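You operate a simulated robot arm through the tools that you are given. There is no shell and no other tool. Be economical: measure what you need, move in short steps, check, and stop when the job is done.

You run a simulated robot arm. Do the job below in one go: nothing can be reset, and whatever is moved stays where it is left.

TASK
Turn the black crimp dial to 0.5 mm. Then put three of the blue plugs from the top of the testing bench on the grey cover there. Then take the lamp unit marked "tail" from the top of the testing bench and put it on the shelf under the testing bench. Then take the black switch box on the top of the green bench and put it away on the bottom shelf of the stepped rack. Then put the yellow pivot post on the top of the green bench away on the top of the steel table. Then stack the sealant tin marked "3057" from the top of the crimping bench on top of the sealant tin marked "3204". Then press the yellow zero button two times. Then put the black socket on the top of the crimping bench away on the top of the spares shelf. Then take the black housing on the top of the crimping bench and put it away on the shelf under the green bench. Then take the stud block and put it on the shelf under the green bench. Then push the blue pipe clamp shut. Do these in the order given. Set down upright: lamp unit, yellow pivot post, black socket.

The check looks at the end state, three seconds after you hand in, the way a careful person would. Anything else that was tipped, shoved, dropped, spilled or broken makes it a failure. A push-on lid holds only when it is set on centred and level and pressed home; a screw cap is set on level and turned clockwise until tight.

THE ROBOT
A 7-joint arm with a two-finger parallel gripper on a trunk, on a base that drives. Base frame: it is fixed to the floor where the robot stands at the start and does not move with it; the origin is under the middle of the robot, x ahead of it, y to its left, z up; the surface under the hand at the start is at about z = 0.9. Units: m, degrees, N and s.
With the tool pointing down near the work surface it reaches from about 0.1 to 0.6 m from the robot's upright axis, wherever it stands. Its first joint turns from -166.0 to 166.0 degrees. Places, roughly: black crimp dial [0.5, -0.2, 1.1]; black housing (6x6x4 cm) [1.6, 0.2, 0.9]; black socket [1, 0, 1]; black switch box [-12, 2.5, 1]; blue pipe clamp [-1.5, 4.9, 1.2]; blue plug [4, 0, 1]; blue plug (4x3x7 cm) [4.5, 0.2, 0.9]; bottom shelf of the stepped rack (192x22 cm) [-6.66, -0.64, 0.3]; grey cover [4.25, 0, 1]; lamp unit [2.75, 0.25, 1]; sealant tin [1, 0, 1]; shelf under the green bench [-12.7, 2.3, 0.4]; shelf under the testing bench [3.5, -0.1, 0.2]; stud block (9x4x3 cm) [-12.4, 2.1, 0.9]; top of the spares shelf [6.3, 13.5, 0.5]; top of the steel table [-6.7, 1.2, 0.8]; yellow pivot post (7x7x15 cm) [-12.3, 2.6, 1]; yellow zero button [1.1, -0.1, 0.9]. Payload 1.57 kg.
Tool frame: the origin (TCP) lies between the finger pads and is the grasp point; the fingertips stand 0.03 m ahead of it; z points along the fingers, y is the line along which they close. Largest opening 0.08 m; finger width 0.017, thickness 0.012; the body of the gripper, 0.04 by 0.082 m, starts 0.08 m behind the TCP.
Orientation is told as [roll, pitch, yaw] about the base's x, y, z axes, in that order, counted from this pose: with the fingers straight down and closing along the base's y, the tool's x points along the base's -x, its y along +y and its z along -z.

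THE INTERFACE
- The arm moves only by the tool play_rows. Its argument "plan" is a list of rows, each a list of 7 numbers: the shift along the tool's x, y, z in m, then the turn, a rotation vector about the tool's x, y, z in degrees, then the opening in per cent of the stroke, from 0 (shut) to 100 (fully open). In form: [[x, y, z, ax, ay, az, gripper], ...]. A call has 1 to 12 rows; each row is the pose to reach, as a shift and turn from the pose commanded when the call began, along the tool's axes at that moment. Each row takes 0.2 s and may step no farther than 0.05 m and 8.6 degrees from the row before; otherwise, or with a gripper value out of range, the whole call is refused. Where a pose cannot be reached the arm comes as near as it can. A force on the tool above 40 N (or 10 N above the force at the start of the call, whichever is more), or a blocked arm, ends the call early, and 0.2 s more pass. The fingers move at their own pace (about 0.072 m/s each) and stop on an object; they squeeze with about 31 N. The grip force told is the motor's: it shows also when the fingers shut on nothing. Time passes only in rows, and 0.2 s behind the last, so rows that repeat a pose let the fingers close. The reply holds the time, the measured pose of the TCP, the force on the tool along the base axes, the opening and the grip force, in the units named above and with some noise, with the torque about the TCP (base axes, N m) and any sound that the robot's microphone picked up.
- Cameras (640 x 400 px; columns grow to the right, rows downward): "scene" is now at [0.2535, 0.0026, 1.5747]; the picture's right is [0.05, -1.00, 0.00], its down [-0.65, -0.04, -0.76] and it looks along [0.75, 0.04, -0.66] (base axes); focal length 228 px, centre (320, 200). "wrist" rides on the gripper at [0.072, -0.006, -0.122] in the tool frame; the picture's right is [0.09, 1.00, 0.00], its down [-0.84, 0.08, -0.54] and it looks along [-0.54, 0.05, 0.84] (tool axes); focal length 238 px, centre (320, 200). There is no depth. A picture from a camera that has moved, and an enlarged one, comes with that camera's place and axes in the base frame and with its lens.
- camera(camera): a new picture of that camera. No time passes.
- raise_lower(by): slides the trunk up (or, below 0, down) by that many m; the arm and the scene camera ride with it, the base frame stays. It gives what a move gives, with no picture.
- steer(legs): drives the robot by 1 to 6 legs, each [ahead, left, turn to the left] in m, m and degrees, along the robot's own axes; the way and the turn of a leg run together, so that a leg with both is an arc; at most 1.5 m and 180 degrees a leg. The arm and the cameras ride along, it lands a little off, and it stops where it bumps. It gives what a move gives.
- turn_head(pan, tilt): turns the head with the scene camera to pan (to the left, within 86 degrees either way) and tilt (down, from -29 to 69), counted from straight ahead of the robot. It gives what a move gives.
- inspect(camera, box): a new picture of the part [left, top, right, bottom] of that camera's present view, enlarged. No time passes.
- close_job(): hands the job in; it is judged then, once.

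Work in short steps. Places have to be worked out from the pictures, the camera data and where the tool is seen: move nearer, look again, correct. Check each grasp and each placing, and mend what went wrong. You have 556 turns and 342 pictures in all, those below and enlarged ones among them. Open the gripper and draw the arm clear of the work before you hand the job in, unless the task says otherwise; then end with one line.

The tools are called after "Call:" as name(argument=value, ...) on one line, values as JSON. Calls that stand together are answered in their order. play_rows: Moves the arm, as the interface text tells. Its arguments: {"type":"object","properties":{"plan":{"type":"array"}},"required":["plan"]} The other tools are called the same way: raise_lower (by) slides the trunk up or down; steer (legs) drives the base; turn_head (pan, tilt) turns the head that bears the scene camera; camera (camera) takes a picture; inspect (camera, box) takes an enlarged picture of a part of a camera's view; close_job () hands the job in.

At the start:

```text
clock: 0.0
ee_pos: [0.4817, 0.1155, 1.4255]
tcp_rot: [0.1, -0.1, 0.0]
force: [-0.3, 0.0, 0.6]
moment: [-0.01, -0.04, -0.01]
finger_gap: 0.0802
grasp_force: 0.1
trunk travel left (down, up): [-0.8, 0.19]
robot x, y, heading: [0.0033, 0.0011, 0.1]
head pan, tilt: [3.1, 40.9]
```

scene: 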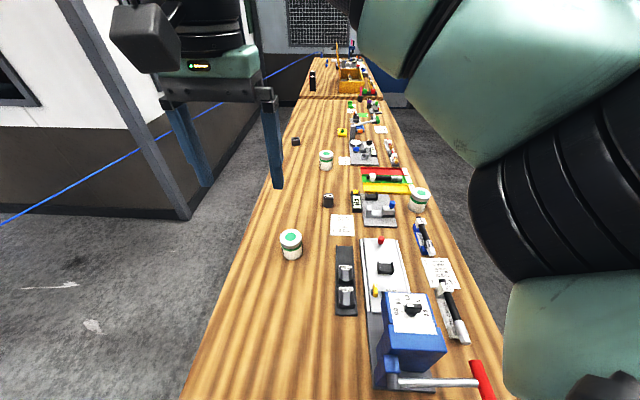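
wrist: 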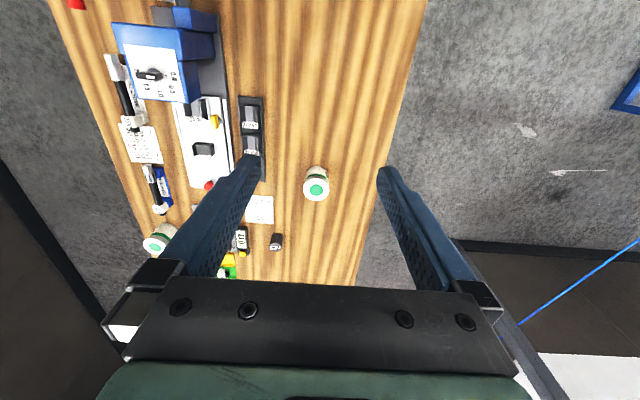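

I start with a closer look at the dial and the bench near the robot.

Call:
inspect(camera="scene", box=[320, 220, 500, 400])

Call:
inspect(camera="wrist", box=[90, 0, 290, 125])

Call:
inspect(camera="scene", box=[270, 130, 450, 270])

```text
2.22 times, centred on (410, 310) of scene
camera zoom: at [0.2535, 0.0026, 1.5747], right [0.05, -1.0, 0.0], down [-0.65, -0.04, -0.76], along [0.75, 0.04, -0.66], focal length 507 px, centre (120, -44)
```

zoom: 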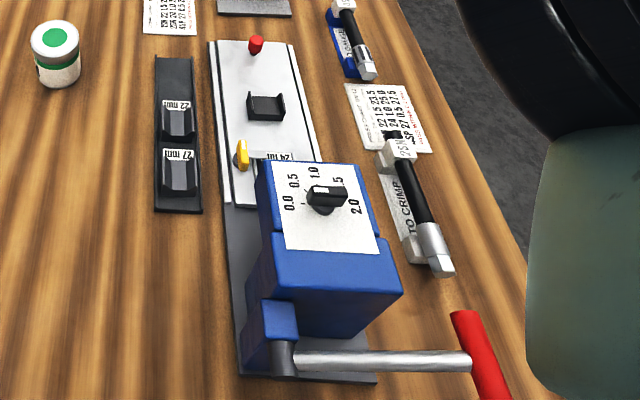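

```text
3.20 times, centred on (190, 62) of wrist
camera zoom: at [0.4097, 0.109, 1.549], right [-0.09, 1.0, 0.0], down [0.84, 0.08, 0.54], along [0.54, 0.05, -0.84], focal length 763 px, centre (736, 640)
```

zoom: 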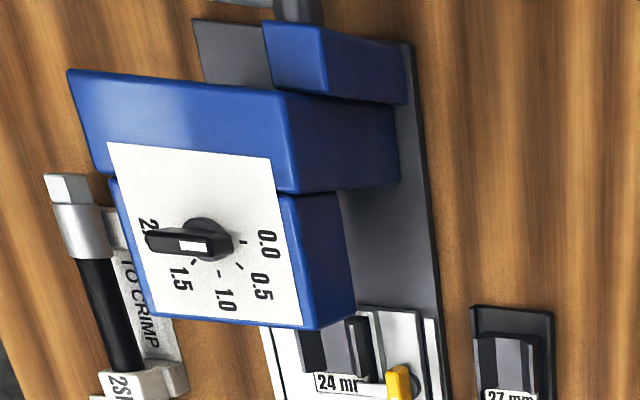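

```text
2.86 times, centred on (360, 200) of scene
camera zoom: at [0.2535, 0.0026, 1.5747], right [0.05, -1.0, 0.0], down [-0.65, -0.04, -0.76], along [0.75, 0.04, -0.66], focal length 652 px, centre (206, 200)
```

zoom: 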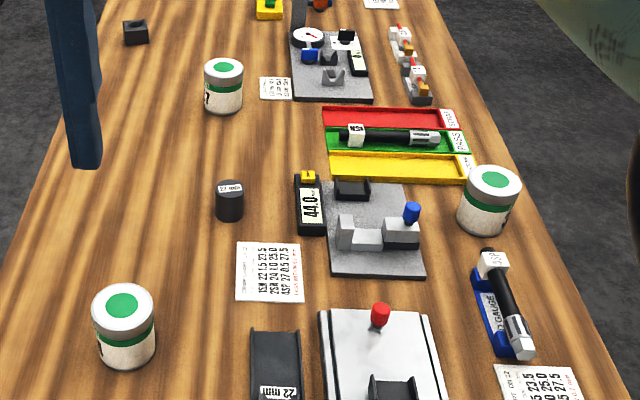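

The dial sits at about (0.48, -0.187, 1.07) with its pointer near 2.0. I move the hand above it for a closer look.

Call:
play_rows(plan=[[0.0, -0.04, 0, 0, 0, 0, 100], [0, -0.08, 0, 0, 0, 0, 100], [0, -0.12, 0, 0, 0, 0, 100], [0.0, -0.16, 0.02, 0, 0, 0, 100], [0.01, -0.2, 0.04, 0, 0, 0, 100], [0.02, -0.24, 0.06, 0, 0, 0, 100], [0.03, -0.27, 0.09, 0, 0, 0, 100], [0.03, -0.29, 0.12, 0, 0, 0, 100], [0.03, -0.295, 0.13, 0, 0, 0, 100]])

Call:
camera(camera="wrist")

Call:
camera(camera="scene")

```text
clock: 2.0
ee_pos: [0.4511, -0.1782, 1.2963]
tcp_rot: [-0.1, -0.1, -0.1]
force: [-0.4, 0.8, -0.4]
moment: [-0.02, 0.0, -0.01]
finger_gap: 0.0801
grasp_force: 0.1
trunk travel left (down, up): [-0.8, 0.19]
robot x, y, heading: [0.0026, -0.0032, -0.0]
head pan, tilt: [3.1, 40.9]
```

```text
336 pictures are left
camera wrist: at [0.3791, -0.1851, 1.4191], right [-0.09, 1.0, 0.0], down [0.84, 0.08, 0.54], along [0.54, 0.05, -0.84], focal length 238 px, centre (320, 200)
```

wrist: 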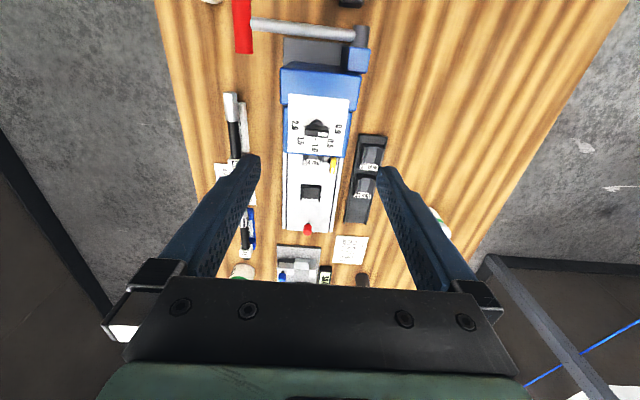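

```text
335 pictures are left
camera scene: at [0.2535, 0.0026, 1.5748], right [0.05, -1.0, 0.0], down [-0.65, -0.04, -0.76], along [0.75, 0.04, -0.66], focal length 228 px, centre (320, 200)
```

scene: 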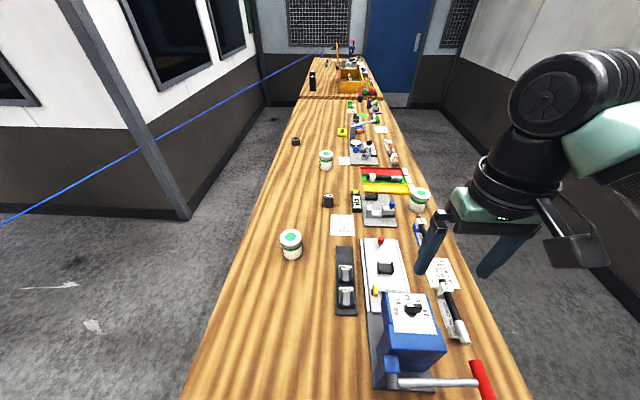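

Dial about (0.478, -0.183). I zoom in on it.

Call:
inspect(camera="wrist", box=[270, 80, 366, 160])

Call:
inspect(camera="scene", box=[360, 280, 460, 380])

```text
5.00 times, centred on (318, 120) of wrist
camera zoom: at [0.3791, -0.1851, 1.4191], right [-0.09, 1.0, 0.0], down [0.84, 0.08, 0.54], along [0.54, 0.05, -0.84], focal length 1192 px, centre (330, 600)
```

zoom: 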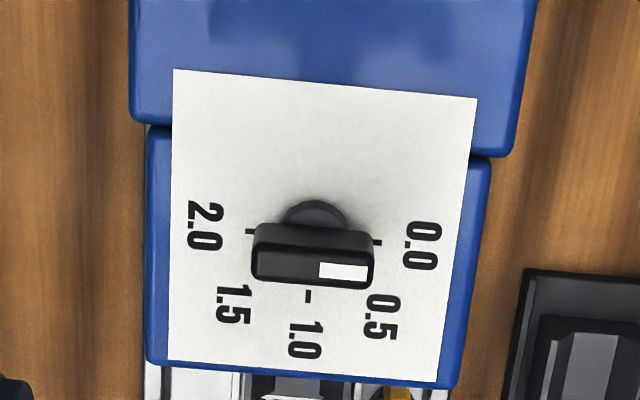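

```text
4.00 times, centred on (410, 330) of scene
camera zoom: at [0.2535, 0.0026, 1.5748], right [0.05, -1.0, 0.0], down [-0.65, -0.04, -0.76], along [0.75, 0.04, -0.66], focal length 913 px, centre (-40, -320)
```

zoom: 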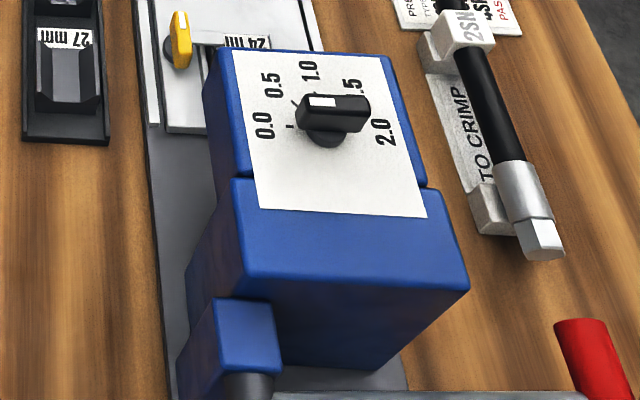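

The white mark is at the +y end, so the dial reads 0.0 now, and 0.5 lies 45° clockwise as seen from above. I turn the hand 90° so the fingers close along x across the bar.

Call:
play_rows(plan=[[-0.01, -0.003, 0, 0, 0, -8.5, 80], [-0.02, -0.003, 0, 0, 0, -17, 60], [-0.02, -0.003, 0, 0, 0, -25.5, 50], [-0.02, -0.003, 0, 0, 0, -34, 50], [-0.02, -0.003, 0, 0, 0, -42.5, 50], [-0.02, -0.003, 0, 0, 0, -51, 50], [-0.02, -0.003, 0, 0, 0, -59.5, 50], [-0.02, -0.003, 0, 0, 0, -68, 50], [-0.02, -0.003, 0.02, 0, 0, -76.5, 50], [-0.02, -0.003, 0.04, 0, 0, -85, 50], [-0.02, -0.003, 0.06, 0, 0, -90, 50], [-0.02, -0.003, 0.08, 0, 0, -90, 50]])

Call:
camera(camera="wrist")

Call:
inspect(camera="scene", box=[340, 220, 500, 380])

```text
clock: 4.6
ee_pos: [0.4725, -0.1816, 1.216]
tcp_rot: [0.0, -0.1, 90.1]
force: [0.0, -0.2, -0.6]
moment: [-0.03, 0.0, 0.01]
finger_gap: 0.04
grasp_force: 0.1
trunk travel left (down, up): [-0.8, 0.19]
robot x, y, heading: [-0.0037, -0.0009, 0.3]
head pan, tilt: [3.1, 40.9]
```

```text
332 pictures are left
camera wrist: at [0.4784, -0.2536, 1.3384], right [-1.0, -0.09, 0.0], down [-0.08, 0.84, 0.54], along [-0.05, 0.54, -0.84], focal length 238 px, centre (320, 200)
```

wrist: 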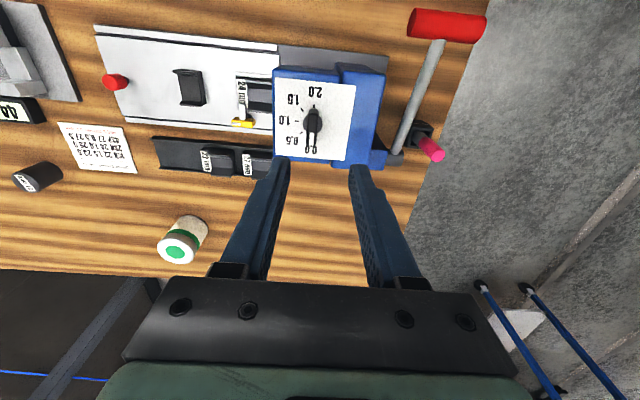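

```text
2.50 times, centred on (420, 300) of scene
camera zoom: at [0.2537, 0.0026, 1.5747], right [0.05, -1.0, 0.0], down [-0.65, -0.04, -0.76], along [0.75, 0.04, -0.66], focal length 570 px, centre (70, -50)
```

zoom: 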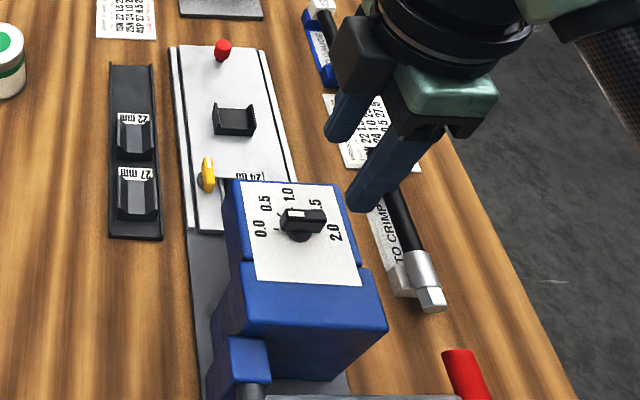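

Call:
inspect(camera="wrist", box=[262, 60, 392, 170])

```text
3.64 times, centred on (327, 115) of wrist
camera zoom: at [0.4784, -0.2536, 1.3384], right [-1.0, -0.09, 0.0], down [-0.08, 0.84, 0.54], along [-0.05, 0.54, -0.84], focal length 867 px, centre (294, 509)
```

zoom: 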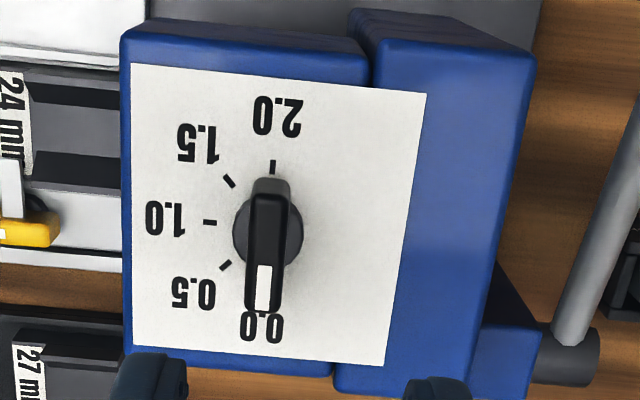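

The bar lies about 8 mm toward +x of the tool axis. I correct for that and lower to just above it.

Call:
play_rows(plan=[[0.0035, -0.0075, 0.03, 0, 0, 0, 50], [0.0035, -0.0075, 0.06, 0, 0, 0, 50], [0.0035, -0.0075, 0.08, 0, 0, 0, 50]])

Call:
inspect(camera="wrist", box=[240, 70, 400, 200])

Call:
inspect(camera="scene", box=[360, 240, 480, 360])

```text
clock: 5.4
ee_pos: [0.4791, -0.1851, 1.1348]
tcp_rot: [0.1, 0.0, 90.0]
force: [0.3, -0.5, -0.2]
moment: [0.02, 0.05, -0.03]
finger_gap: 0.0401
grasp_force: 0.0
trunk travel left (down, up): [-0.8, 0.19]
robot x, y, heading: [-0.0026, 0.0005, -0.1]
head pan, tilt: [3.1, 40.9]
```

```text
3.08 times, centred on (320, 135) of wrist
camera zoom: at [0.4856, -0.2571, 1.258], right [-1.0, -0.09, 0.0], down [-0.08, 0.84, 0.54], along [-0.05, 0.54, -0.84], focal length 733 px, centre (320, 400)
```

zoom: 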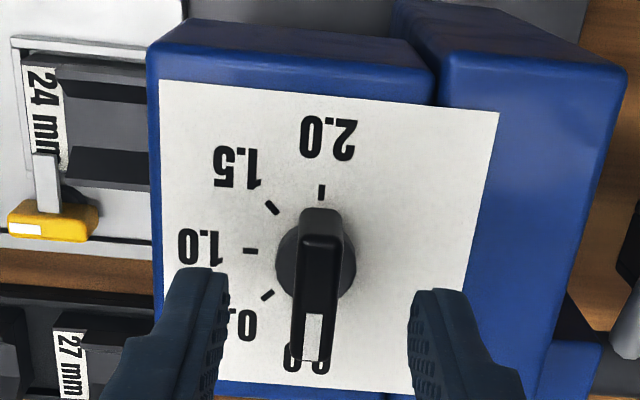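

```text
3.33 times, centred on (420, 300) of scene
camera zoom: at [0.2537, 0.0026, 1.5747], right [0.05, -1.0, 0.0], down [-0.65, -0.04, -0.76], along [0.75, 0.04, -0.66], focal length 761 px, centre (-13, -133)
```

zoom: 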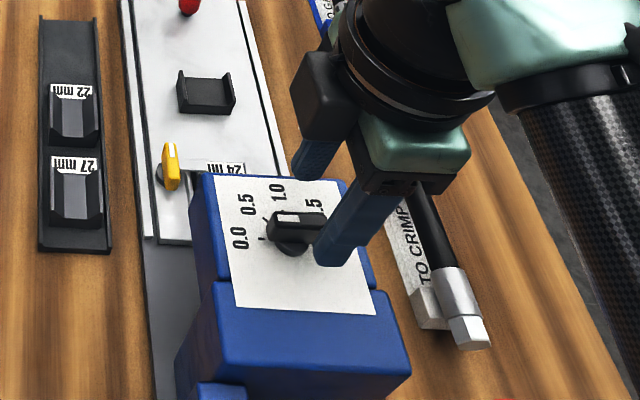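

The bar is centred between the fingers. I lower 18 mm and close.

Call:
play_rows(plan=[[0, 0, 0.01, 0, 0, 0, 50], [0, 0, 0.018, 0, 0, 0, 50], [0, 0, 0.018, 0, 0, 0, 20], [0, 0, 0.018, 0, 0, 0, 0], [0, 0, 0.018, 0, 0, 0, 0], [0, 0, 0.018, 0, 0, 0, 0]])

Call:
inspect(camera="wrist", box=[240, 70, 400, 200])

```text
clock: 6.8
ee_pos: [0.4802, -0.1854, 1.1178]
tcp_rot: [-0.1, -0.1, 90.0]
force: [5.6, -1.4, 0.9]
moment: [0.22, -0.13, -0.04]
finger_gap: 0.011
grasp_force: 28.2
trunk travel left (down, up): [-0.8, 0.19]
robot x, y, heading: [-0.0034, -0.0007, 0.0]
head pan, tilt: [3.1, 40.9]
```

```text
3.08 times, centred on (320, 135) of wrist
camera zoom: at [0.4861, -0.2572, 1.2402], right [-1.0, -0.09, 0.0], down [-0.08, 0.84, 0.54], along [-0.05, 0.54, -0.84], focal length 733 px, centre (320, 400)
```

zoom: 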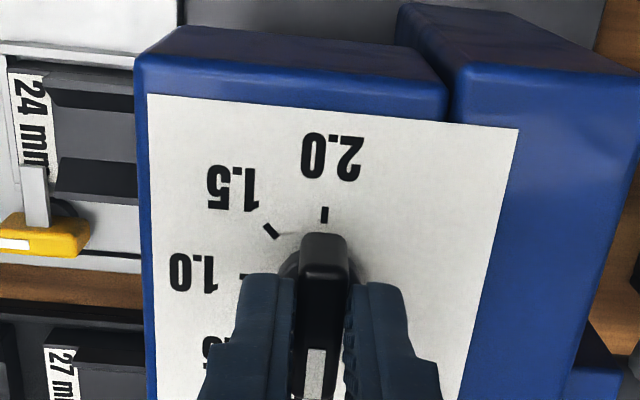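

The bar is gripped (11 mm). I turn it 45° clockwise.

Call:
play_rows(plan=[[0, 0, 0, 0, 0, 7.5, 0], [0, 0, 0, 0, 0, 15, 0], [0, 0, 0, 0, 0, 22.5, 0], [0, 0, 0, 0, 0, 30, 0], [0, 0, 0, 0, 0, 37.5, 0], [0, 0, 0, 0, 0, 45, 0], [0, 0, 0, 0, 0, 45, 0]])

Call:
inspect(camera="wrist", box=[240, 70, 400, 200])

```text
clock: 8.4
ee_pos: [0.4771, -0.1841, 1.1169]
tcp_rot: [0.2, 0.0, 44.9]
force: [-17.0, 8.0, -8.8]
moment: [0.59, -0.06, 0.06]
finger_gap: 0.0112
grasp_force: 28.8
trunk travel left (down, up): [-0.8, 0.19]
robot x, y, heading: [0.0026, -0.0027, -0.2]
head pan, tilt: [3.1, 40.9]
```

```text
3.08 times, centred on (320, 135) of wrist
camera zoom: at [0.4309, -0.2396, 1.2403], right [-0.77, 0.64, 0.0], down [0.54, 0.64, 0.54], along [0.34, 0.42, -0.84], focal length 733 px, centre (320, 400)
```

zoom: 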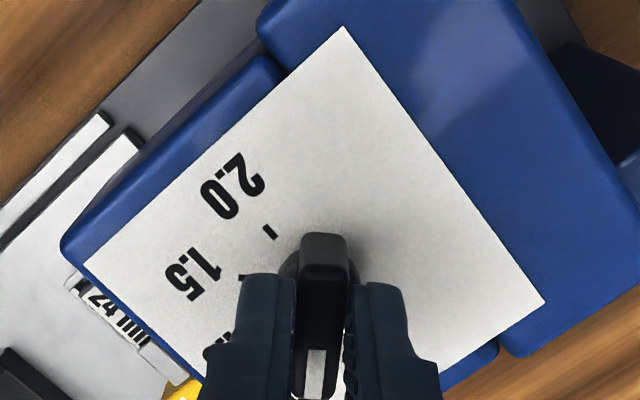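

The bar turned. I release and lift to check the reading.

Call:
play_rows(plan=[[0, 0, 0, 0, 0, 0, 20], [0, 0, 0, 0, 0, 0, 50], [0, 0, 0, 0, 0, 0, 50], [0, 0, -0.03, 0, 0, 0, 50], [0, 0, -0.07, 0, 0, 0, 50], [0, 0, -0.11, 0, 0, 0, 50], [0, 0, -0.15, 0, 0, 0, 80]])

Call:
inspect(camera="wrist", box=[260, 60, 380, 180])

```text
clock: 10.0
ee_pos: [0.4783, -0.1844, 1.2678]
tcp_rot: [0.0, -0.1, 45.0]
force: [-0.3, -0.2, 0.1]
moment: [0.01, -0.03, 0.01]
finger_gap: 0.064
grasp_force: 0.1
trunk travel left (down, up): [-0.8, 0.19]
robot x, y, heading: [-0.0016, -0.0027, -0.1]
head pan, tilt: [3.1, 40.9]
```

```text
3.33 times, centred on (320, 120) of wrist
camera zoom: at [0.4324, -0.2396, 1.3904], right [-0.77, 0.64, 0.0], down [0.54, 0.65, 0.54], along [0.35, 0.42, -0.84], focal length 794 px, centre (320, 467)
```

zoom: 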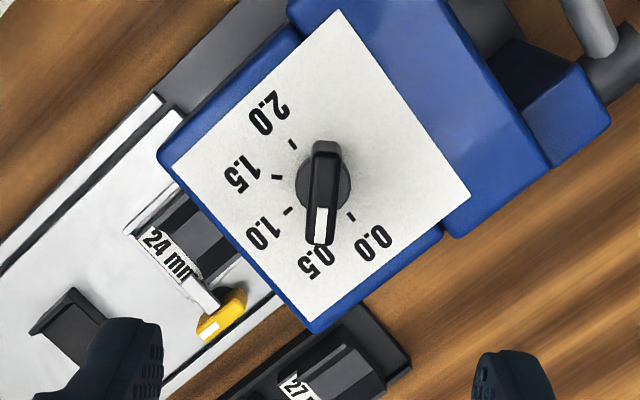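

The pointer covers the 0.5 tick. Next is the testing bench, so I look around to plan the drive.

Call:
turn_head(pan=60, tilt=25)

Call:
camera(camera="scene")

Call:
turn_head(pan=-60, tilt=25)

Call:
camera(camera="scene")

Call:
turn_head(pan=0, tilt=20)

Call:
camera(camera="scene")

```text
clock: 11.3
ee_pos: [0.48, -0.1838, 1.2665]
tcp_rot: [0.0, -0.1, 45.0]
force: [0.2, -0.6, -0.5]
moment: [0.01, -0.04, 0.01]
finger_gap: 0.0643
grasp_force: 0.1
trunk travel left (down, up): [-0.8, 0.19]
robot x, y, heading: [-0.0003, 0.0013, 0.0]
head pan, tilt: [60.0, 25.0]
```

```text
324 pictures are left
camera scene: at [0.2155, 0.0777, 1.5994], right [0.87, -0.5, 0.0], down [-0.21, -0.37, -0.91], along [0.45, 0.78, -0.42], focal length 228 px, centre (320, 200)
```

scene: 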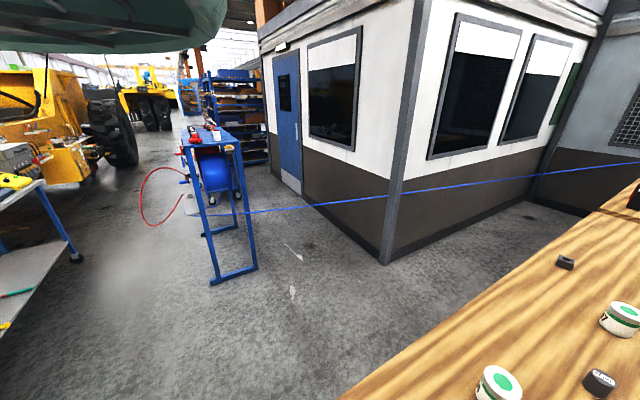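

```text
clock: 13.3
ee_pos: [0.4798, -0.1849, 1.2665]
tcp_rot: [0.0, -0.2, 45.0]
force: [0.6, -0.2, -0.8]
moment: [-0.01, -0.01, -0.03]
finger_gap: 0.0638
grasp_force: 0.1
trunk travel left (down, up): [-0.8, 0.19]
robot x, y, heading: [-0.0027, -0.0014, 0.3]
head pan, tilt: [-60.0, 25.0]
```

```text
323 pictures are left
camera scene: at [0.2154, -0.0817, 1.5994], right [-0.87, -0.5, 0.0], down [-0.21, 0.37, -0.91], along [0.45, -0.78, -0.42], focal length 228 px, centre (320, 200)
```

scene: 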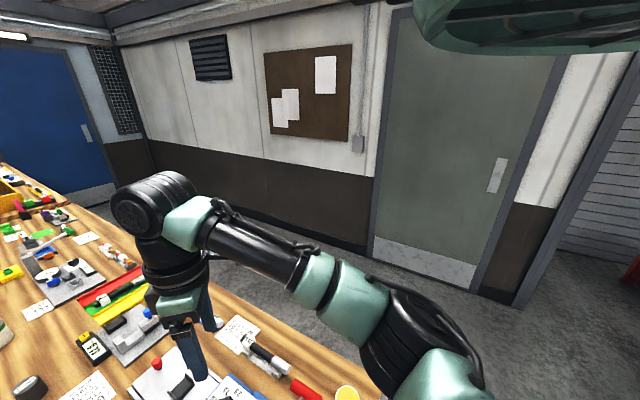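

```text
clock: 14.6
ee_pos: [0.4793, -0.185, 1.2669]
tcp_rot: [0.0, -0.1, 45.0]
force: [-0.8, 0.6, 0.5]
moment: [0.01, 0.01, -0.02]
finger_gap: 0.0639
grasp_force: 0.0
trunk travel left (down, up): [-0.8, 0.19]
robot x, y, heading: [0.0001, -0.0019, 0.2]
head pan, tilt: [0.0, 20.0]
```

```text
322 pictures are left
camera scene: at [0.2624, -0.0021, 1.6075], right [0.0, -1.0, 0.0], down [-0.34, 0.0, -0.94], along [0.94, 0.0, -0.34], focal length 228 px, centre (320, 200)
```

scene: 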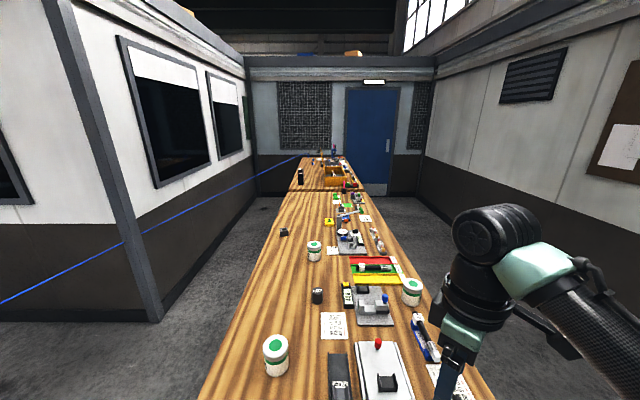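

Two benches stand in line, with a blue hose across the left-hand aisle. I look down to see how close the base sits to the bench end.

Call:
turn_head(pan=0, tilt=69)

Call:
camera(camera="scene")

Call:
turn_head(pan=80, tilt=55)

Call:
camera(camera="scene")

```text
clock: 15.7
ee_pos: [0.4789, -0.1846, 1.2664]
tcp_rot: [0.0, -0.1, 45.1]
force: [0.0, 0.2, -0.6]
moment: [-0.02, -0.01, -0.02]
finger_gap: 0.0641
grasp_force: 0.1
trunk travel left (down, up): [-0.8, 0.19]
robot x, y, heading: [-0.0008, -0.0002, -0.0]
head pan, tilt: [0.0, 68.8]
```

```text
321 pictures are left
camera scene: at [0.2253, -0.002, 1.54], right [0.0, -1.0, 0.0], down [-0.93, 0.0, -0.36], along [0.36, 0.0, -0.93], focal length 228 px, centre (320, 200)
```

scene: 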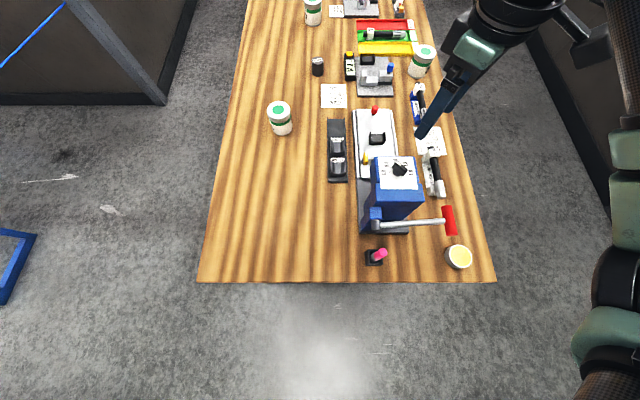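

```text
clock: 17.3
ee_pos: [0.4797, -0.1854, 1.267]
tcp_rot: [0.1, 0.0, 45.0]
force: [-0.6, -0.4, -0.6]
moment: [-0.02, 0.03, -0.03]
finger_gap: 0.0643
grasp_force: 0.1
trunk travel left (down, up): [-0.8, 0.19]
robot x, y, heading: [0.0047, 0.0019, 0.1]
head pan, tilt: [80.0, 55.0]
```

```text
320 pictures are left
camera scene: at [0.1819, 0.069, 1.5554], right [0.98, -0.17, 0.0], down [-0.14, -0.81, -0.57], along [0.1, 0.56, -0.82], focal length 228 px, centre (320, 200)
```

scene: 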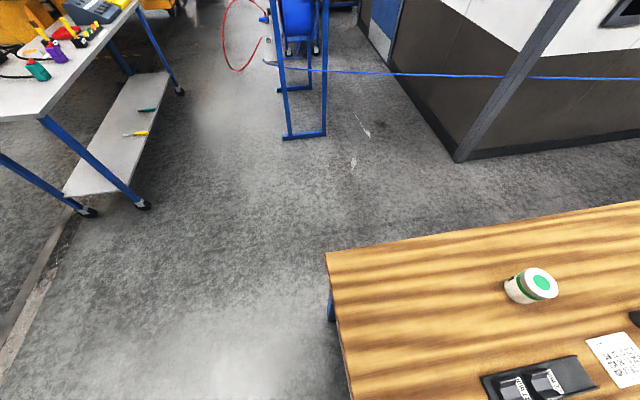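

The bench spans y from -0.47 to 0.33 and starts at x = 0.24, and the right-hand aisle is clear. I drive along it at y ≈ -1.1 to about x = 4.

Call:
steer(legs=[[-0.15, -0.5, 0], [0.15, -0.7, 0], [1.4, 0, 0], [1.4, 0, 0], [1.2, 0, 0], [0, 0, 90]])

Call:
turn_head(pan=0, tilt=35)

Call:
camera(camera="scene")

```text
clock: 46.5
ee_pos: [4.1919, -0.7633, 1.2669]
tcp_rot: [0.1, -0.2, 134.2]
force: [-0.7, -0.3, -0.1]
moment: [-0.01, -0.02, 0.01]
finger_gap: 0.0641
grasp_force: 0.0
trunk travel left (down, up): [-0.8, 0.19]
robot x, y, heading: [3.9992, -1.2359, 89.2]
head pan, tilt: [80.0, 55.0]
```

```text
clock: 48.0
ee_pos: [4.1899, -0.7637, 1.2665]
tcp_rot: [0.0, 0.0, 134.2]
force: [0.1, -0.2, -0.1]
moment: [-0.05, -0.02, -0.03]
finger_gap: 0.0641
grasp_force: 0.0
trunk travel left (down, up): [-0.8, 0.19]
robot x, y, heading: [4.0011, -1.2406, 88.9]
head pan, tilt: [0.0, 35.0]
```

```text
319 pictures are left
camera scene: at [4.0028, -0.9831, 1.5836], right [1.0, -0.01, 0.0], down [-0.01, -0.57, -0.82], along [0.01, 0.82, -0.57], focal length 228 px, centre (320, 200)
```

scene: 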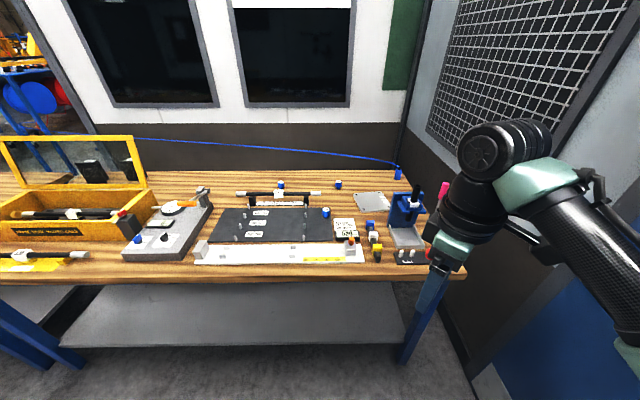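

I zoom in to find the plugs and the grey cover.

Call:
inspect(camera="scene", box=[190, 160, 450, 280])

Call:
inspect(camera="scene", box=[260, 165, 440, 275])

Call:
inspect(camera="scene", box=[0, 140, 220, 280])

```text
2.46 times, centred on (320, 220) of scene
camera zoom: at [4.0028, -0.9831, 1.5836], right [1.0, -0.01, 0.0], down [-0.01, -0.57, -0.82], along [0.01, 0.82, -0.57], focal length 562 px, centre (320, 151)
```

zoom: 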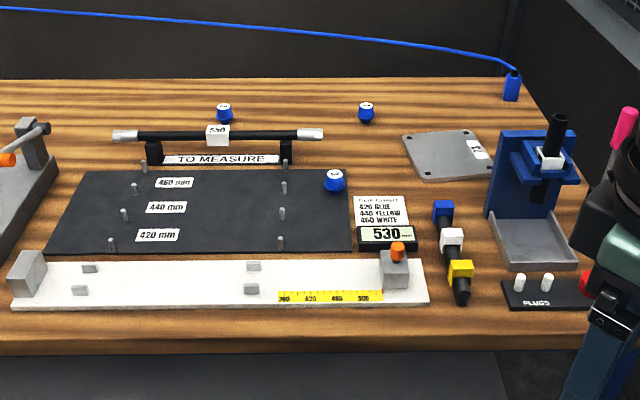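

```text
3.56 times, centred on (350, 220) of scene
camera zoom: at [4.0028, -0.9831, 1.5836], right [1.0, -0.01, 0.0], down [-0.01, -0.57, -0.82], along [0.01, 0.82, -0.57], focal length 811 px, centre (213, 129)
```

zoom: 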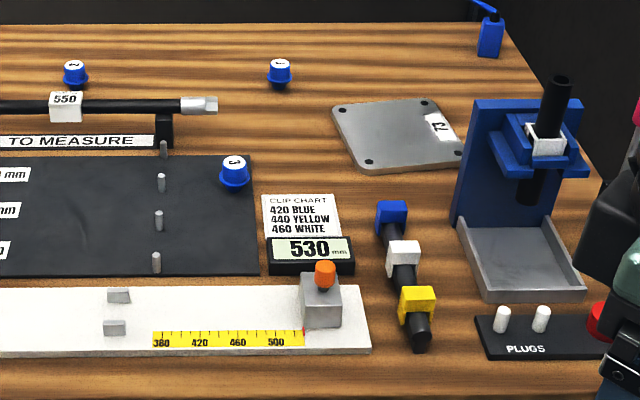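

```text
2.86 times, centred on (110, 210) of scene
camera zoom: at [4.0028, -0.9831, 1.5836], right [1.0, -0.01, 0.0], down [-0.01, -0.57, -0.82], along [0.01, 0.82, -0.57], focal length 652 px, centre (920, 171)
```

zoom: 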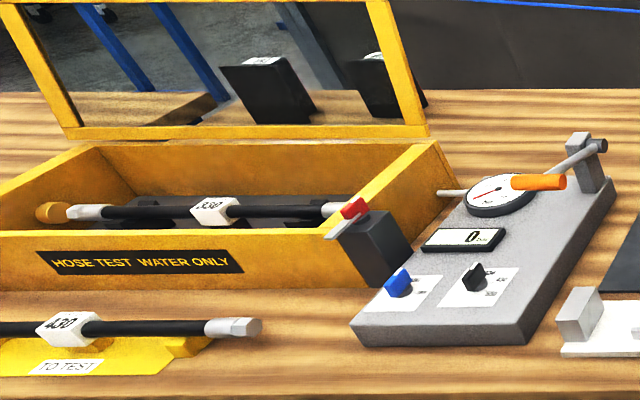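

Three blue plugs (1, 2 and 3) are visible, at about (4.12, 0.13), (3.80, 0.13) and (4.04, -0.125). The cover is at about (4.28, -0.035). I drive closer to the bench to test the reach.

Call:
steer(legs=[[0.48, 0, 0.8]])

Call:
camera(camera="scene")

Call:
camera(camera="wrist")

```text
clock: 50.9
ee_pos: [4.1868, -0.2805, 1.2668]
tcp_rot: [-0.1, -0.1, 135.1]
force: [0.1, 0.0, 0.5]
moment: [0.01, 0.02, 0.0]
finger_gap: 0.0643
grasp_force: 0.1
trunk travel left (down, up): [-0.8, 0.19]
robot x, y, heading: [4.0026, -0.7633, 90.4]
head pan, tilt: [0.0, 35.0]
```

```text
315 pictures are left
camera scene: at [4.0017, -0.5045, 1.5837], right [1.0, 0.0, 0.0], down [0.0, -0.57, -0.82], along [0.0, 0.82, -0.57], focal length 228 px, centre (320, 200)
```

scene: 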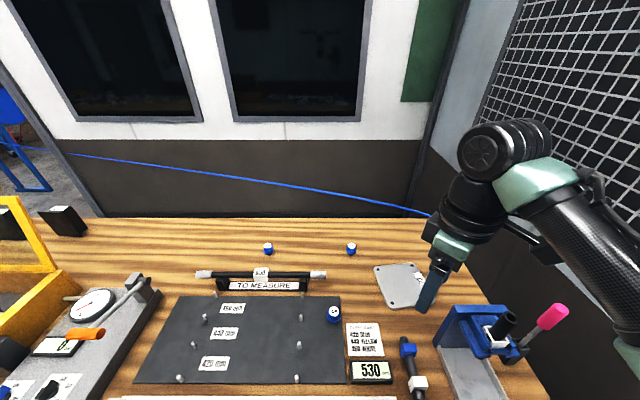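

```text
314 pictures are left
camera wrist: at [4.2422, -0.3266, 1.39], right [-0.64, -0.77, 0.0], down [-0.65, 0.54, 0.54], along [-0.42, 0.35, -0.84], focal length 238 px, centre (320, 200)
```

wrist: 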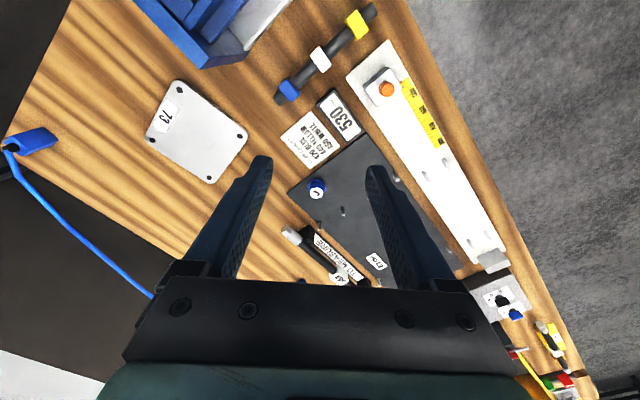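

I turn the hand to line up with the robot's heading (closing along x) before testing the far reach.

Call:
play_rows(plan=[[0, 0, 0, 0, 0, 8, 80], [0, 0, 0, 0, 0, 16, 80], [0, 0, 0, 0, 0, 24, 80], [0, 0, 0, 0, 0, 32, 80], [0, 0, 0, 0, 0, 40, 80], [0, 0, 0, 0, 0, 45, 80]])

```text
clock: 52.2
ee_pos: [4.1863, -0.2821, 1.2677]
tcp_rot: [0.2, 0.0, 90.0]
force: [-0.5, 0.0, -0.2]
moment: [-0.02, 0.0, 0.01]
finger_gap: 0.0639
grasp_force: 0.0
trunk travel left (down, up): [-0.8, 0.19]
robot x, y, heading: [4.001, -0.7615, 89.9]
head pan, tilt: [0.0, 35.0]
```

Now I move out toward plug 1 at this height, to see how far the arm gets with the tool pointing down.

Call:
play_rows(plan=[[-0.04, 0.01, 0, 0, 0, 0, 80], [-0.08, 0.02, 0, 0, 0, 0, 80], [-0.12, 0.03, 0, 0, 0, 0, 80], [-0.16, 0.04, 0, 0, 0, 0, 80], [-0.2, 0.05, 0, 0, 0, 0, 80], [-0.24, 0.06, 0, 0, 0, 0, 80], [-0.28, 0.064, 0, 0, 0, 0, 80], [-0.32, 0.064, 0, 0, 0, 0, 80], [-0.36, 0.064, 0, 0, 0, 0, 80], [-0.392, 0.064, 0, 0, 0, 0, 80]])

Call:
camera(camera="scene")

```text
clock: 54.5
ee_pos: [4.1065, -0.1094, 1.2562]
tcp_rot: [0.1, -0.1, 90.0]
force: [0.2, -0.2, -0.4]
moment: [0.03, 0.03, -0.02]
finger_gap: 0.0639
grasp_force: 0.0
out of reach, approached as far as the arm can: row 5, 6, 7, 8, 9, 10
trunk travel left (down, up): [-0.8, 0.19]
robot x, y, heading: [4.0038, -0.762, 90.0]
head pan, tilt: [0.0, 35.0]
```

```text
313 pictures are left
camera scene: at [4.0024, -0.505, 1.5838], right [1.0, 0.0, 0.0], down [0.0, -0.57, -0.82], along [0.0, 0.82, -0.57], focal length 228 px, centre (320, 200)
```

scene: 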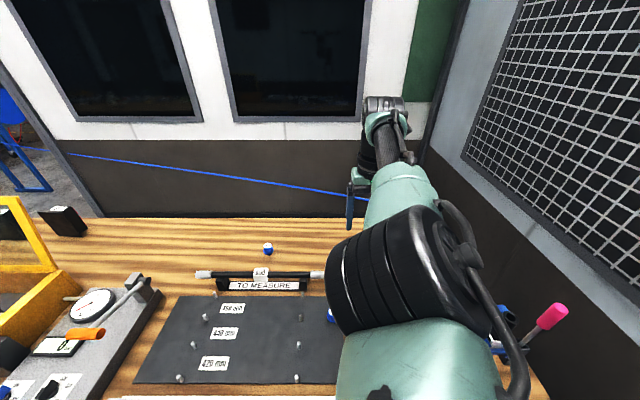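

With the tool down the arm reaches 0.65 m, so plug 1 is too far. I try moving the base a bit closer, in small legs.

Call:
steer(legs=[[0.05, 0, 0]])

Call:
steer(legs=[[0.05, 0, 0]])

```text
clock: 55.4
ee_pos: [4.1053, -0.0599, 1.2572]
tcp_rot: [0.0, -0.1, 90.0]
force: [1.1, 0.0, 0.2]
moment: [-0.01, -0.02, 0.02]
finger_gap: 0.0639
grasp_force: 0.0
trunk travel left (down, up): [-0.8, 0.19]
robot x, y, heading: [4.002, -0.7131, 90.1]
head pan, tilt: [0.0, 35.0]
```

```text
clock: 56.3
ee_pos: [4.1054, -0.0117, 1.2576]
tcp_rot: [0.0, -0.2, 90.0]
force: [0.1, 0.2, -0.2]
moment: [-0.02, 0.02, 0.03]
finger_gap: 0.0637
grasp_force: 0.2
trunk travel left (down, up): [-0.8, 0.19]
robot x, y, heading: [4.0035, -0.6625, 90.4]
head pan, tilt: [0.0, 35.0]
```

No bump, so I try a little further.

Call:
steer(legs=[[0.04, 0, 0]])

Call:
steer(legs=[[0.04, 0, 0]])

```text
clock: 57.2
ee_pos: [4.1065, 0.0281, 1.258]
tcp_rot: [0.0, -0.3, 90.0]
force: [0.0, -1.2, -0.7]
moment: [0.01, -0.04, 0.0]
finger_gap: 0.0639
grasp_force: 0.0
trunk travel left (down, up): [-0.8, 0.19]
robot x, y, heading: [4.0054, -0.6193, 90.0]
head pan, tilt: [0.0, 35.0]
```

```text
clock: 58.0
ee_pos: [4.1051, 0.0672, 1.2581]
tcp_rot: [-0.1, -0.2, 90.0]
force: [0.6, -0.3, -0.6]
moment: [0.02, 0.01, -0.02]
finger_gap: 0.064
grasp_force: 0.1
trunk travel left (down, up): [-0.8, 0.19]
robot x, y, heading: [4.0018, -0.583, 89.9]
head pan, tilt: [0.0, 35.0]
```

Call:
steer(legs=[[0.04, 0, 0]])

Call:
camera(camera="wrist")

Call:
camera(camera="scene")

```text
clock: 58.9
ee_pos: [4.1052, 0.1062, 1.2582]
tcp_rot: [0.1, -0.2, 90.0]
force: [-0.2, 0.1, -0.1]
moment: [0.04, 0.0, -0.01]
finger_gap: 0.0643
grasp_force: 0.0
trunk travel left (down, up): [-0.8, 0.19]
robot x, y, heading: [4.0045, -0.5393, 90.1]
head pan, tilt: [0.0, 35.0]
```

```text
312 pictures are left
camera wrist: at [4.1123, 0.035, 1.381], right [-1.0, -0.09, 0.0], down [-0.08, 0.83, 0.55], along [-0.05, 0.54, -0.84], focal length 238 px, centre (320, 200)
```

wrist: 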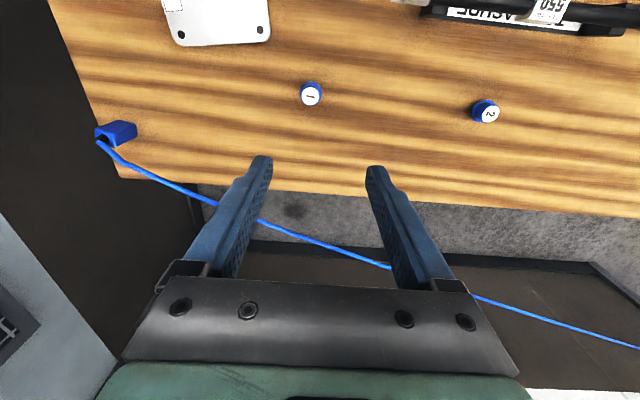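

```text
311 pictures are left
camera scene: at [4.0014, -0.2893, 1.584], right [1.0, 0.0, 0.0], down [0.0, -0.57, -0.82], along [0.0, 0.82, -0.57], focal length 228 px, centre (320, 200)
```

scene: 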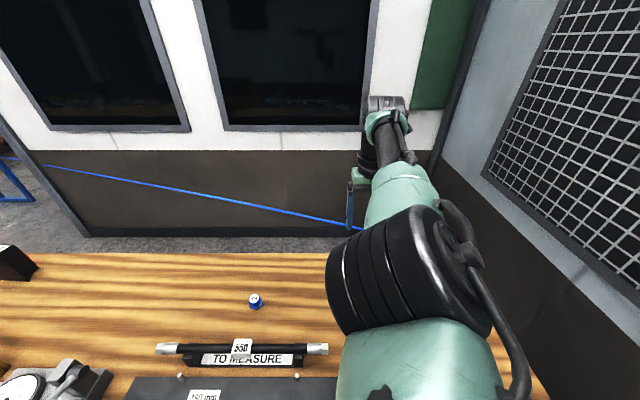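

The base is close enough now and plug 1 is at (4.122, 0.109). I check the commanded pose with a small lowering move first.

Call:
play_rows(plan=[[0, -0.017, 0.03, 0, 0, 0, 80]])

```text
clock: 59.3
ee_pos: [4.1245, 0.1067, 1.2287]
tcp_rot: [0.1, -0.4, 90.1]
force: [0.0, 0.1, -0.2]
moment: [0.0, -0.01, -0.02]
finger_gap: 0.0641
grasp_force: 0.1
trunk travel left (down, up): [-0.8, 0.19]
robot x, y, heading: [4.0034, -0.546, 90.4]
head pan, tilt: [0.0, 35.0]
```

The shift works from the actual pose. I lower to about 1.03 over plug 1.

Call:
play_rows(plan=[[0, 0, 0.05, 0, 0, 0, 80], [0, 0, 0.1, 0, 0, 0, 80], [0, 0, 0.15, 0, 0, 0, 80], [0, 0, 0.2, 0, 0, 0, 80]])

Call:
camera(camera="wrist")

```text
clock: 60.3
ee_pos: [4.1181, 0.087, 1.0412]
tcp_rot: [0.0, -0.3, 90.1]
force: [-0.3, 0.1, -0.4]
moment: [0.0, 0.01, -0.03]
finger_gap: 0.0641
grasp_force: 0.1
out of reach, approached as far as the arm can: row 2, 3, 4
trunk travel left (down, up): [-0.8, 0.19]
robot x, y, heading: [4.0028, -0.5452, 90.0]
head pan, tilt: [0.0, 35.0]
```

```text
310 pictures are left
camera wrist: at [4.124, 0.015, 1.1634], right [-1.0, -0.09, 0.0], down [-0.08, 0.83, 0.55], along [-0.05, 0.54, -0.84], focal length 238 px, centre (320, 200)
```

wrist: 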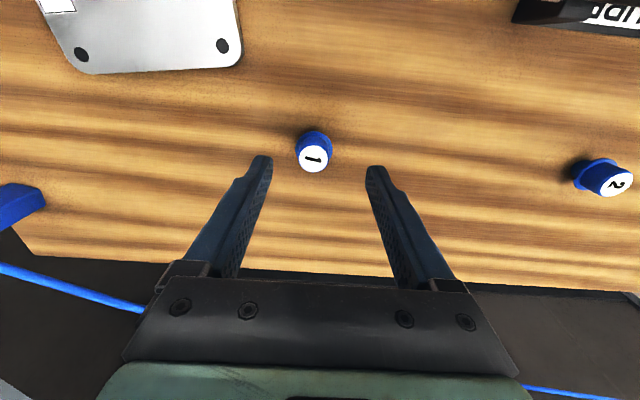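

Reach shrinks lower down, so I lift the hand, lower the trunk by 0.15 and go on from there.

Call:
play_rows(plan=[[0, 0, -0.05, 0, 0, 0, 80], [0, 0, -0.1, 0, 0, 0, 80], [0, 0, -0.13, 0, 0, 0, 80]])

Call:
raise_lower(by=-0.15)

Call:
play_rows(plan=[[-0.024, -0.004, 0.01, 0, 0, 0, 80]])

Call:
camera(camera="wrist")

```text
clock: 61.1
ee_pos: [4.1187, 0.0866, 1.1719]
tcp_rot: [0.0, -0.1, 90.0]
force: [0.1, 1.0, 0.7]
moment: [-0.02, 0.03, -0.03]
finger_gap: 0.0641
grasp_force: 0.1
trunk travel left (down, up): [-0.8, 0.19]
robot x, y, heading: [4.0, -0.5462, 90.1]
head pan, tilt: [0.0, 35.0]
```

```text
clock: 62.9
ee_pos: [4.1172, 0.0861, 1.0197]
tcp_rot: [0.0, -0.2, 90.0]
force: [-0.1, 1.3, 0.6]
moment: [0.03, 0.02, 0.0]
finger_gap: 0.0639
grasp_force: 0.0
trunk travel left (down, up): [-0.65, 0.34]
robot x, y, heading: [4.0034, -0.5457, 90.1]
head pan, tilt: [0.0, 35.0]
```

```text
clock: 63.3
ee_pos: [4.1193, 0.1064, 1.0115]
tcp_rot: [0.0, -0.3, 90.0]
force: [0.3, -0.2, -0.2]
moment: [-0.02, 0.01, -0.01]
finger_gap: 0.0642
grasp_force: 0.0
out of reach, approached as far as the arm can: row 1
trunk travel left (down, up): [-0.65, 0.34]
robot x, y, heading: [4.004, -0.5471, 90.3]
head pan, tilt: [0.0, 35.0]
```

```text
309 pictures are left
camera wrist: at [4.1259, 0.0343, 1.1343], right [-1.0, -0.09, 0.0], down [-0.08, 0.83, 0.54], along [-0.05, 0.54, -0.84], focal length 238 px, centre (320, 200)
```

wrist: 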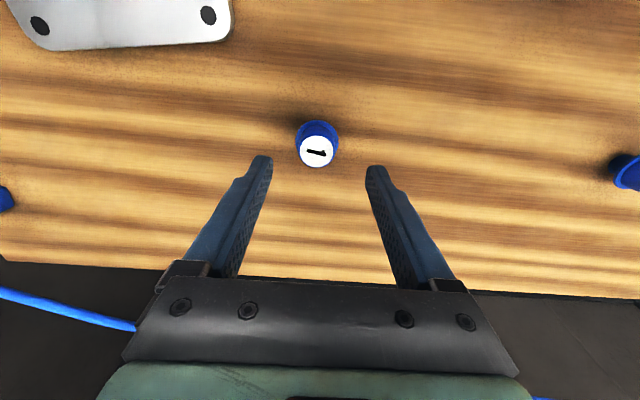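

I nudge the base 3 cm closer to gain some spare reach.

Call:
steer(legs=[[0.03, 0, 0]])

Call:
camera(camera="wrist")

```text
clock: 64.1
ee_pos: [4.1198, 0.134, 1.0111]
tcp_rot: [0.0, -0.1, 90.1]
force: [0.4, 0.1, 0.0]
moment: [-0.01, -0.02, 0.0]
finger_gap: 0.0641
grasp_force: 0.1
trunk travel left (down, up): [-0.65, 0.34]
robot x, y, heading: [3.9973, -0.5158, 90.0]
head pan, tilt: [0.0, 35.0]
```

```text
308 pictures are left
camera wrist: at [4.1262, 0.0643, 1.1338], right [-1.0, -0.09, 0.0], down [-0.08, 0.84, 0.54], along [-0.05, 0.54, -0.84], focal length 238 px, centre (320, 200)
```

wrist: 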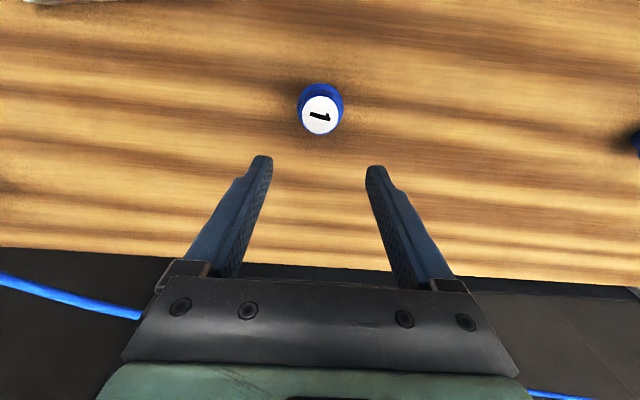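

The plug top is at z ≈ 0.946, (4.122, 0.108). I lower over it and grip.

Call:
play_rows(plan=[[0.026, -0.002, 0, 0, 0, 0, 80], [0.026, -0.002, 0.04, 0, 0, 0, 80], [0.026, -0.002, 0.07, 0, 0, 0, 80], [0.026, -0.002, 0.07, 0, 0, 0, 40], [0.026, -0.002, 0.07, 0, 0, 0, 20], [0.026, -0.002, 0.07, 0, 0, 0, 20]])

Call:
camera(camera="wrist")

```text
clock: 65.5
ee_pos: [4.1216, 0.1105, 0.9403]
tcp_rot: [0.0, -0.2, 90.0]
force: [-0.1, -0.5, 0.3]
moment: [0.03, -0.03, 0.0]
finger_gap: 0.0377
grasp_force: 30.9
trunk travel left (down, up): [-0.65, 0.34]
robot x, y, heading: [4.0036, -0.5134, 90.1]
head pan, tilt: [0.0, 35.0]
```

```text
307 pictures are left
camera wrist: at [4.1282, 0.0377, 1.0632], right [-1.0, -0.09, 0.0], down [-0.08, 0.84, 0.54], along [-0.05, 0.54, -0.84], focal length 238 px, centre (320, 200)
```

wrist: 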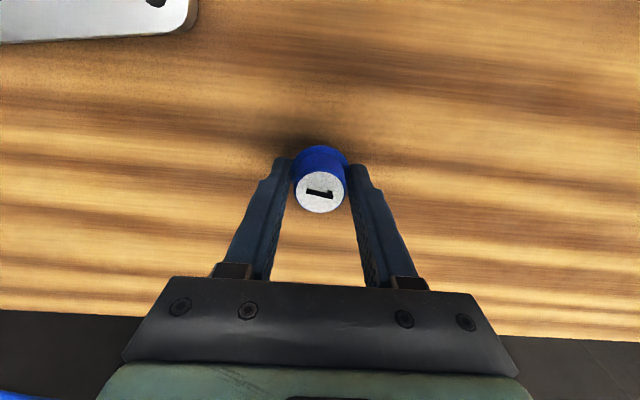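

Plug 1 is gripped (38 mm). I lift it and carry it toward the cover.

Call:
play_rows(plan=[[0, 0, -0.04, 0, 0, 0, 20], [0, 0, -0.08, 0, 0, 0, 20], [0.02, -0.03, -0.11, 0, 0, 0, 20], [0.05, -0.06, -0.13, 0, 0, 0, 20], [0.08, -0.09, -0.15, 0, 0, 0, 20], [0.11, -0.12, -0.15, 0, 0, 0, 20], [0.14, -0.15, -0.15, 0, 0, 0, 20], [0.15, -0.15, -0.15, 0, 0, 0, 20]])

Call:
camera(camera="wrist")

Call:
camera(camera="scene")

```text
clock: 67.3
ee_pos: [4.2714, -0.0393, 1.0909]
tcp_rot: [0.1, -0.1, 90.0]
force: [0.4, -0.4, -1.0]
moment: [0.07, 0.0, -0.02]
finger_gap: 0.0377
grasp_force: 31.3
trunk travel left (down, up): [-0.65, 0.34]
robot x, y, heading: [4.0022, -0.5149, 90.2]
head pan, tilt: [0.0, 35.0]
```

```text
306 pictures are left
camera wrist: at [4.2778, -0.1121, 1.2135], right [-1.0, -0.09, 0.0], down [-0.08, 0.84, 0.54], along [-0.05, 0.54, -0.84], focal length 238 px, centre (320, 200)
```

wrist: 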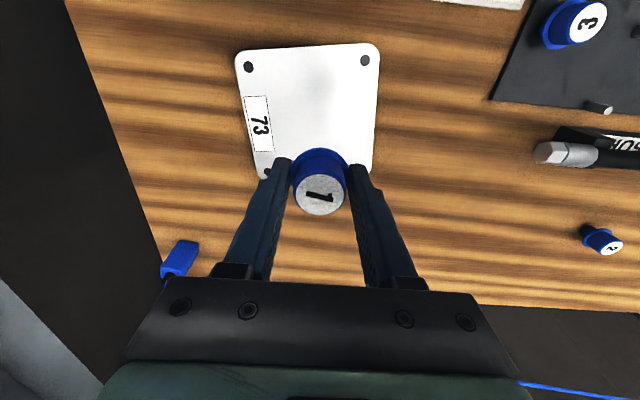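

```text
305 pictures are left
camera scene: at [4.0012, -0.2578, 1.4336], right [1.0, 0.0, 0.0], down [0.0, -0.57, -0.82], along [0.0, 0.82, -0.57], focal length 228 px, centre (320, 200)
```

scene: 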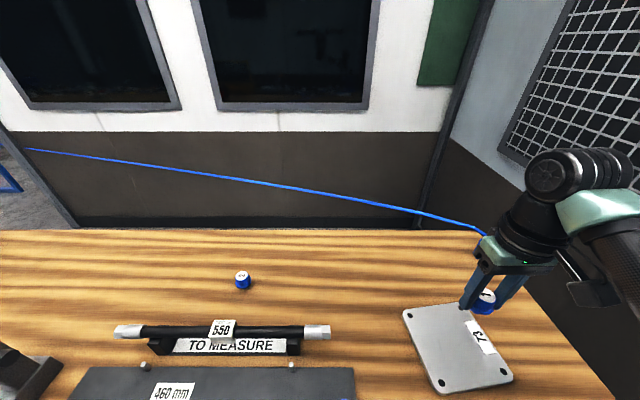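

The cover spans about x 4.20–4.36 and y -0.11 to 0.04. I set plug 1 on its far part at (4.28, 0.02).

Call:
play_rows(plan=[[-0.03, -0.005, 0.02, 0, 0, 0, 20], [-0.059, -0.009, 0.05, 0, 0, 0, 20], [-0.059, -0.009, 0.09, 0, 0, 0, 20], [-0.059, -0.009, 0.12, 0, 0, 0, 20], [-0.059, -0.009, 0.138, 0, 0, 0, 20], [-0.059, -0.009, 0.143, 0, 0, 0, 20]])

Call:
camera(camera="wrist")

```text
clock: 68.7
ee_pos: [4.2806, 0.0191, 0.9509]
tcp_rot: [-0.2, -0.5, 90.1]
force: [0.1, -1.4, 15.7]
moment: [-0.08, -0.01, 0.02]
finger_gap: 0.0378
grasp_force: 30.6
trunk travel left (down, up): [-0.65, 0.34]
robot x, y, heading: [4.0032, -0.5129, 90.2]
head pan, tilt: [0.0, 35.0]
```

```text
304 pictures are left
camera wrist: at [4.2861, -0.053, 1.0733], right [-1.0, -0.09, 0.0], down [-0.08, 0.83, 0.55], along [-0.05, 0.55, -0.84], focal length 238 px, centre (320, 200)
```

wrist: 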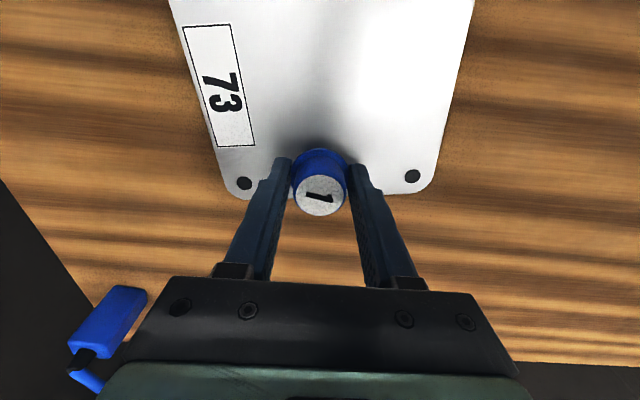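

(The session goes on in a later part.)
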